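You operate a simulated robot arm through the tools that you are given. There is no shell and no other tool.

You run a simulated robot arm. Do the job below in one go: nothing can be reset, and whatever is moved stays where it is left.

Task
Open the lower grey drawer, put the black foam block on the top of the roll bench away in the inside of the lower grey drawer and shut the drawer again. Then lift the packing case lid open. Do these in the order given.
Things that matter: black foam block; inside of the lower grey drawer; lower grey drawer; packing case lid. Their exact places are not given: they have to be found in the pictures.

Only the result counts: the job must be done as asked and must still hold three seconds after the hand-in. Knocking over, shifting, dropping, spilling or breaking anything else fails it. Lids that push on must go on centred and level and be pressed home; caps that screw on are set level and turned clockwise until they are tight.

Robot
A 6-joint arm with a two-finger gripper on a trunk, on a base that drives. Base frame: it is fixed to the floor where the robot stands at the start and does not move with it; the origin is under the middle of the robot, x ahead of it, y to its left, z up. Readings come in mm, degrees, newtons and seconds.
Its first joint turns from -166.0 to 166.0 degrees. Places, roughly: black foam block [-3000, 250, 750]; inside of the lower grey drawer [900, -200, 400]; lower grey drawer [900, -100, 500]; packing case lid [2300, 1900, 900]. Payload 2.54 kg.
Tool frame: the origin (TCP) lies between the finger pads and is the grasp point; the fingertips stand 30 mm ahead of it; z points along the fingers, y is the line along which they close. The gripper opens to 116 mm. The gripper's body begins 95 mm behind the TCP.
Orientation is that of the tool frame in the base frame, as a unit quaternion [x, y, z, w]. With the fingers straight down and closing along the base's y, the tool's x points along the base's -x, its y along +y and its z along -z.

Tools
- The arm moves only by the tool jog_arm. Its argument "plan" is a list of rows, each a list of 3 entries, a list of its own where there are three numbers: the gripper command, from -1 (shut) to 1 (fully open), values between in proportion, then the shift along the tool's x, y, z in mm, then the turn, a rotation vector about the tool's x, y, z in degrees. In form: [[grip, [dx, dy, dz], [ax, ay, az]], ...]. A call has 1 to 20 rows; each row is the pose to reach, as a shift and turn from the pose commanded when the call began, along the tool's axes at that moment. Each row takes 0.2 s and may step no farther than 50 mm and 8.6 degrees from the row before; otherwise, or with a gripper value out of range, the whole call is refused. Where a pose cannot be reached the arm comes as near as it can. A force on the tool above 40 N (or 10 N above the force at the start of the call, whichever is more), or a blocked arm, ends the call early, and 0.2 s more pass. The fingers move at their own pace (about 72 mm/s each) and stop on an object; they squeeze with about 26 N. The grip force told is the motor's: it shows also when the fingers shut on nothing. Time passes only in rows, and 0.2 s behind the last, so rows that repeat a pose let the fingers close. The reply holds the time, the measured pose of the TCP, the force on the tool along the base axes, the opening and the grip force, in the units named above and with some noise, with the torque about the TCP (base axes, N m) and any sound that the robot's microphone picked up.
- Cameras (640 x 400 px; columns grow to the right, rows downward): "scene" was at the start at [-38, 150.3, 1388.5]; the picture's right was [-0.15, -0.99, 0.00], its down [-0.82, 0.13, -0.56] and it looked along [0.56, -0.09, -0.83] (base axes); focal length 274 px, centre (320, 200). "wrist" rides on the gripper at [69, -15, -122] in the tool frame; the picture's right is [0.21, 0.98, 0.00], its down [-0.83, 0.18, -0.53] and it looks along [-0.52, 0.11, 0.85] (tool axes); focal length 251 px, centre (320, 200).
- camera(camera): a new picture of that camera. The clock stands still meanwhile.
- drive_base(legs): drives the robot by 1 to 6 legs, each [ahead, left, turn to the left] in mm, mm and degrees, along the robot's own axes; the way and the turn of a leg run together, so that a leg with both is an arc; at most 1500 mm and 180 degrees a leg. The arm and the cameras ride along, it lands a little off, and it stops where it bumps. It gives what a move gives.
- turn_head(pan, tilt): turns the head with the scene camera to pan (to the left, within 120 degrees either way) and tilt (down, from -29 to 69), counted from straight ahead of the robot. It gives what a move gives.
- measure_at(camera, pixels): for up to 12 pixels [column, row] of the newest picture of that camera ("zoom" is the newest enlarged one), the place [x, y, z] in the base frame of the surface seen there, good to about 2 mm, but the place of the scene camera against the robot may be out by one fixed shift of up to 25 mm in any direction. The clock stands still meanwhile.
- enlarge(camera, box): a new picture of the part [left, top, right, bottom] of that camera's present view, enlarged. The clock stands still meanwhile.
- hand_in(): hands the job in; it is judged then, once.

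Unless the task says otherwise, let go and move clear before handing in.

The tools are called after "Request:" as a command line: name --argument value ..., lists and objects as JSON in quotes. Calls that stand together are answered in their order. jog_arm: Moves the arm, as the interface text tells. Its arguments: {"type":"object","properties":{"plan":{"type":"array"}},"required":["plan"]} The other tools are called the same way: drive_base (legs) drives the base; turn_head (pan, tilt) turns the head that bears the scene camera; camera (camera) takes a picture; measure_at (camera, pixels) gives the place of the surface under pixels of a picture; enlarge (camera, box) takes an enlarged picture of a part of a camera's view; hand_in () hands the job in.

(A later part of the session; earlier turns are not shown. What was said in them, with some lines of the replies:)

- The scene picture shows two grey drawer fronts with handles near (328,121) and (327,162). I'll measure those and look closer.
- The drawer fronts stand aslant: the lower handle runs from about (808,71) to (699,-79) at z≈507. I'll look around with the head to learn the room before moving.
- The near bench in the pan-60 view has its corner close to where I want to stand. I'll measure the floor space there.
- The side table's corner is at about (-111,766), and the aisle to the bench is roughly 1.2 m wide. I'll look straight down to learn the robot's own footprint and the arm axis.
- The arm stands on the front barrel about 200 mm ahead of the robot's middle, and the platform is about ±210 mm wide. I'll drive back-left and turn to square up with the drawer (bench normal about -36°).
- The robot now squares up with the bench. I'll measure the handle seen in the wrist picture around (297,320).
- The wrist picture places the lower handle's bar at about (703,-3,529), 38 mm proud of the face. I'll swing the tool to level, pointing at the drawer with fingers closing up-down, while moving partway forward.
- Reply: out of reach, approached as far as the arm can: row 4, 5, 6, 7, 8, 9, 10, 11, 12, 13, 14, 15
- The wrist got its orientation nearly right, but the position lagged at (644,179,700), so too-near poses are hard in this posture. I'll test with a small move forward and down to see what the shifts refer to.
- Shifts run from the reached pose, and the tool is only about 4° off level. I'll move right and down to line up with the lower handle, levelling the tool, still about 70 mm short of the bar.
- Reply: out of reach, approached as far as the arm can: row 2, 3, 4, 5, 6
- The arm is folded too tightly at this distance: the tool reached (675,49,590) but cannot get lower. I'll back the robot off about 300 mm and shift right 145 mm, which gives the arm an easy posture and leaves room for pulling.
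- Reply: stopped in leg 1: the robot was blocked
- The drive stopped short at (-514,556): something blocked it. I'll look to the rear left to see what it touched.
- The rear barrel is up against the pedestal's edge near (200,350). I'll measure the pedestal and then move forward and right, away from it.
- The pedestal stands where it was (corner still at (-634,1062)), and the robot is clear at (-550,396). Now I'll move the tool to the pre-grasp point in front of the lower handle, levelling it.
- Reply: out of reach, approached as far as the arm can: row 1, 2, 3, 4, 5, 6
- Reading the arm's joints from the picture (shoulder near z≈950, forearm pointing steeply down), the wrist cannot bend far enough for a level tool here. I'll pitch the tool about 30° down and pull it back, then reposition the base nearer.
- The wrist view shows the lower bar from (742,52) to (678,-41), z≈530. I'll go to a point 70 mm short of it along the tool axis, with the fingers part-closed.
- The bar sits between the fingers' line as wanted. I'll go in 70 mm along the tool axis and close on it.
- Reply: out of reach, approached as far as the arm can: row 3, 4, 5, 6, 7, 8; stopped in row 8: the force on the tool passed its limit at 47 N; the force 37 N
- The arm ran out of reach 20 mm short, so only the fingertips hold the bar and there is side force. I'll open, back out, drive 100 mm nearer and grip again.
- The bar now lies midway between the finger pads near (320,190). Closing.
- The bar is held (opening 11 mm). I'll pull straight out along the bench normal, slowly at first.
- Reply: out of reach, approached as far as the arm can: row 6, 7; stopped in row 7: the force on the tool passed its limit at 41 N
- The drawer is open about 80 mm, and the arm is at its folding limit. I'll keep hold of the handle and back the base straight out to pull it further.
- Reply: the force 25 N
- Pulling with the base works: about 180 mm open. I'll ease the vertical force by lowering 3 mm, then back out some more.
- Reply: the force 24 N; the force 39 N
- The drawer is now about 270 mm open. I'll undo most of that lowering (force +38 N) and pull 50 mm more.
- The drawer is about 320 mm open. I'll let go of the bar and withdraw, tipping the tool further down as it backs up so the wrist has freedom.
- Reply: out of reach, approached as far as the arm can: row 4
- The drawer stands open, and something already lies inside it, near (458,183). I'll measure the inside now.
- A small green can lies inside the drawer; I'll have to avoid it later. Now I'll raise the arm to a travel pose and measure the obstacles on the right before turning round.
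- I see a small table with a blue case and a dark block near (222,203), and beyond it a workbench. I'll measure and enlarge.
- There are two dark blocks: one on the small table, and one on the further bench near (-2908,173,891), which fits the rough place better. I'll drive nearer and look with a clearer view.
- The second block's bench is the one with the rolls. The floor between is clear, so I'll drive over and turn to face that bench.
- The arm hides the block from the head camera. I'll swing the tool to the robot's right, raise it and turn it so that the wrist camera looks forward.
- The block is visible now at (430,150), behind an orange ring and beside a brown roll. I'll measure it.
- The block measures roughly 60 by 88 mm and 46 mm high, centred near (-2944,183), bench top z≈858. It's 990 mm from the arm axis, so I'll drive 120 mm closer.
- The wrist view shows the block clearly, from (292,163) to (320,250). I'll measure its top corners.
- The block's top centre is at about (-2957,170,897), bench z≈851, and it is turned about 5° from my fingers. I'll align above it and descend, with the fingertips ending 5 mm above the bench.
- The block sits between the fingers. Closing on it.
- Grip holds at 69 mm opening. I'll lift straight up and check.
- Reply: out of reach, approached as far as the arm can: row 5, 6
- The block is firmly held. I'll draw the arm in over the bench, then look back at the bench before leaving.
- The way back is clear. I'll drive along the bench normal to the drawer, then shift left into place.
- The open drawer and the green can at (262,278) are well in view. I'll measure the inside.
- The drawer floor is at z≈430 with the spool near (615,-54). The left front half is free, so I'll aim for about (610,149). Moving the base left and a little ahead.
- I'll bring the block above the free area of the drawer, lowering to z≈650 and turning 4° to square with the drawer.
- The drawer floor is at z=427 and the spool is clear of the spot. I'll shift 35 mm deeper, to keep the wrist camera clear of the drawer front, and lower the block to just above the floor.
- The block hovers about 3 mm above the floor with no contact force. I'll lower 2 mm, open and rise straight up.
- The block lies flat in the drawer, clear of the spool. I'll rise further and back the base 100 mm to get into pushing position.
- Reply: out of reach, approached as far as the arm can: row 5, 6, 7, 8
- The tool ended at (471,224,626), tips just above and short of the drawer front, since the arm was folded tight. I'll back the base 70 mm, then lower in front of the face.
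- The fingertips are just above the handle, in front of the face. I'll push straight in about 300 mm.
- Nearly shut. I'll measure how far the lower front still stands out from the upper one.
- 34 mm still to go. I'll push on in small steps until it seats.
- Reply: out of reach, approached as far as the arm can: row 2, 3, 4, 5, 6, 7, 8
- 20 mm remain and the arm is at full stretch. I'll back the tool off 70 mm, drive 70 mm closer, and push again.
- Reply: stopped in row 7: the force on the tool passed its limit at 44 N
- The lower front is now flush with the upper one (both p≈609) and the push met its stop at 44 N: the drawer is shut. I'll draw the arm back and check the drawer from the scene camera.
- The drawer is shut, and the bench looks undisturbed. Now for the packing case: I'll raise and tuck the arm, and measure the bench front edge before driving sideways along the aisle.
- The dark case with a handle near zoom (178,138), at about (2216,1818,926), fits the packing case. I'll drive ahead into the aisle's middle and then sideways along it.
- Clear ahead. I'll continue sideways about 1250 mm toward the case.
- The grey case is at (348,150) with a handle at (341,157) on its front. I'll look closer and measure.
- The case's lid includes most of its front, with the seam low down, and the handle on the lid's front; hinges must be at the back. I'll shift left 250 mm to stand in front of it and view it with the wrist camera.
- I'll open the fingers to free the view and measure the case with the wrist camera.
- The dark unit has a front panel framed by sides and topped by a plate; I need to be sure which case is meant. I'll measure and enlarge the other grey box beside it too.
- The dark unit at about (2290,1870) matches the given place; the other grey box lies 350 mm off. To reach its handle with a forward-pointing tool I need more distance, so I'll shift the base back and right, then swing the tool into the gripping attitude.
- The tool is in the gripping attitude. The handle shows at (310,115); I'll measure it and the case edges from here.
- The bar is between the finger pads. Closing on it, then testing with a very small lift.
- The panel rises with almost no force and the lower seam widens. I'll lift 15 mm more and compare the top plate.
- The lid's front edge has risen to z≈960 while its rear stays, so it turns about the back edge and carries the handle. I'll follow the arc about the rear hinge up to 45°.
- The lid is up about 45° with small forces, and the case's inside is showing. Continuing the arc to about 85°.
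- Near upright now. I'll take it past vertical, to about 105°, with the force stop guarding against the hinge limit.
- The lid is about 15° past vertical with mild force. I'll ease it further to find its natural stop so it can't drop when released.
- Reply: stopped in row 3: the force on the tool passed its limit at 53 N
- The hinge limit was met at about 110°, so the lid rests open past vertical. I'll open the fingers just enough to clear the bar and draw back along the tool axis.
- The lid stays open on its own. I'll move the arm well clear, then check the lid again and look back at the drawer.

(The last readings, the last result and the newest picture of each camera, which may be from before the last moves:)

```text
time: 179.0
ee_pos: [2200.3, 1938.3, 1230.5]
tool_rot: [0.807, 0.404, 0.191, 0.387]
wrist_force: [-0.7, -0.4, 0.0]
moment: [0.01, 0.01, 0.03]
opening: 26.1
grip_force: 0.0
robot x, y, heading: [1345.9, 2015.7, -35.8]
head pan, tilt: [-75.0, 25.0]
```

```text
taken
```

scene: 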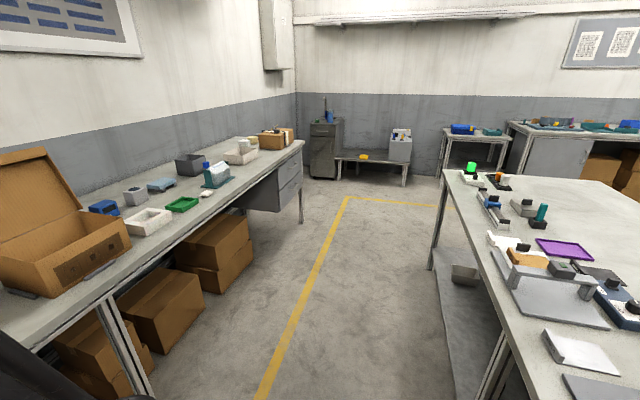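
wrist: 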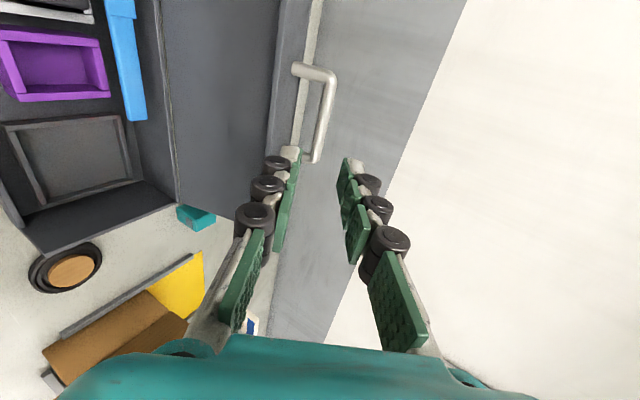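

Request:
enlarge --camera "scene" --box '[220, 130, 320, 230]'

```text
4.00 times, centred on (270, 180) of scene
```

zoom: 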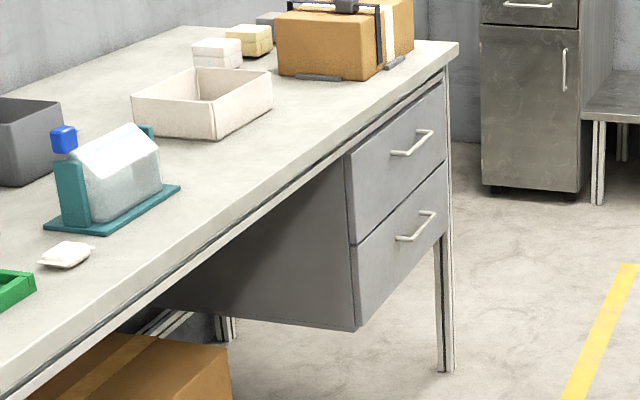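

The enlarged view shows the lower drawer shut, flush with the upper one. The case lid stands open by itself and the arm is clear, so I'm handing in.

Request:
hand_in

```text
The job is handed in.
```

The job is done and handed in; the verdict hasn't come back yet.

- **Drawer and block:** I opened the lower grey drawer about 320 mm and set the black foam block flat inside it, clear of a small green spool that was already there. I then pushed the drawer shut. It measured flush with the upper drawer, and a last look from across the room showed it still closed.
- **Packing case lid:** I lifted the lid by its handle, past vertical, until it met its stop at roughly 110°. It stayed open on its own after I let go and moved the arm clear.
- **Bump:** While backing away from the drawer early on, the robot touched the small grey pedestal behind it and stopped. By my measurements the pedestal did not move, and the two small knobs on it were still in place.
- **Which block and case:** There were two dark blocks and two grey cases in view. I took the ones closest to the places you gave. The block was on the bench with the rolls, though about 130 mm higher than your rough figure.
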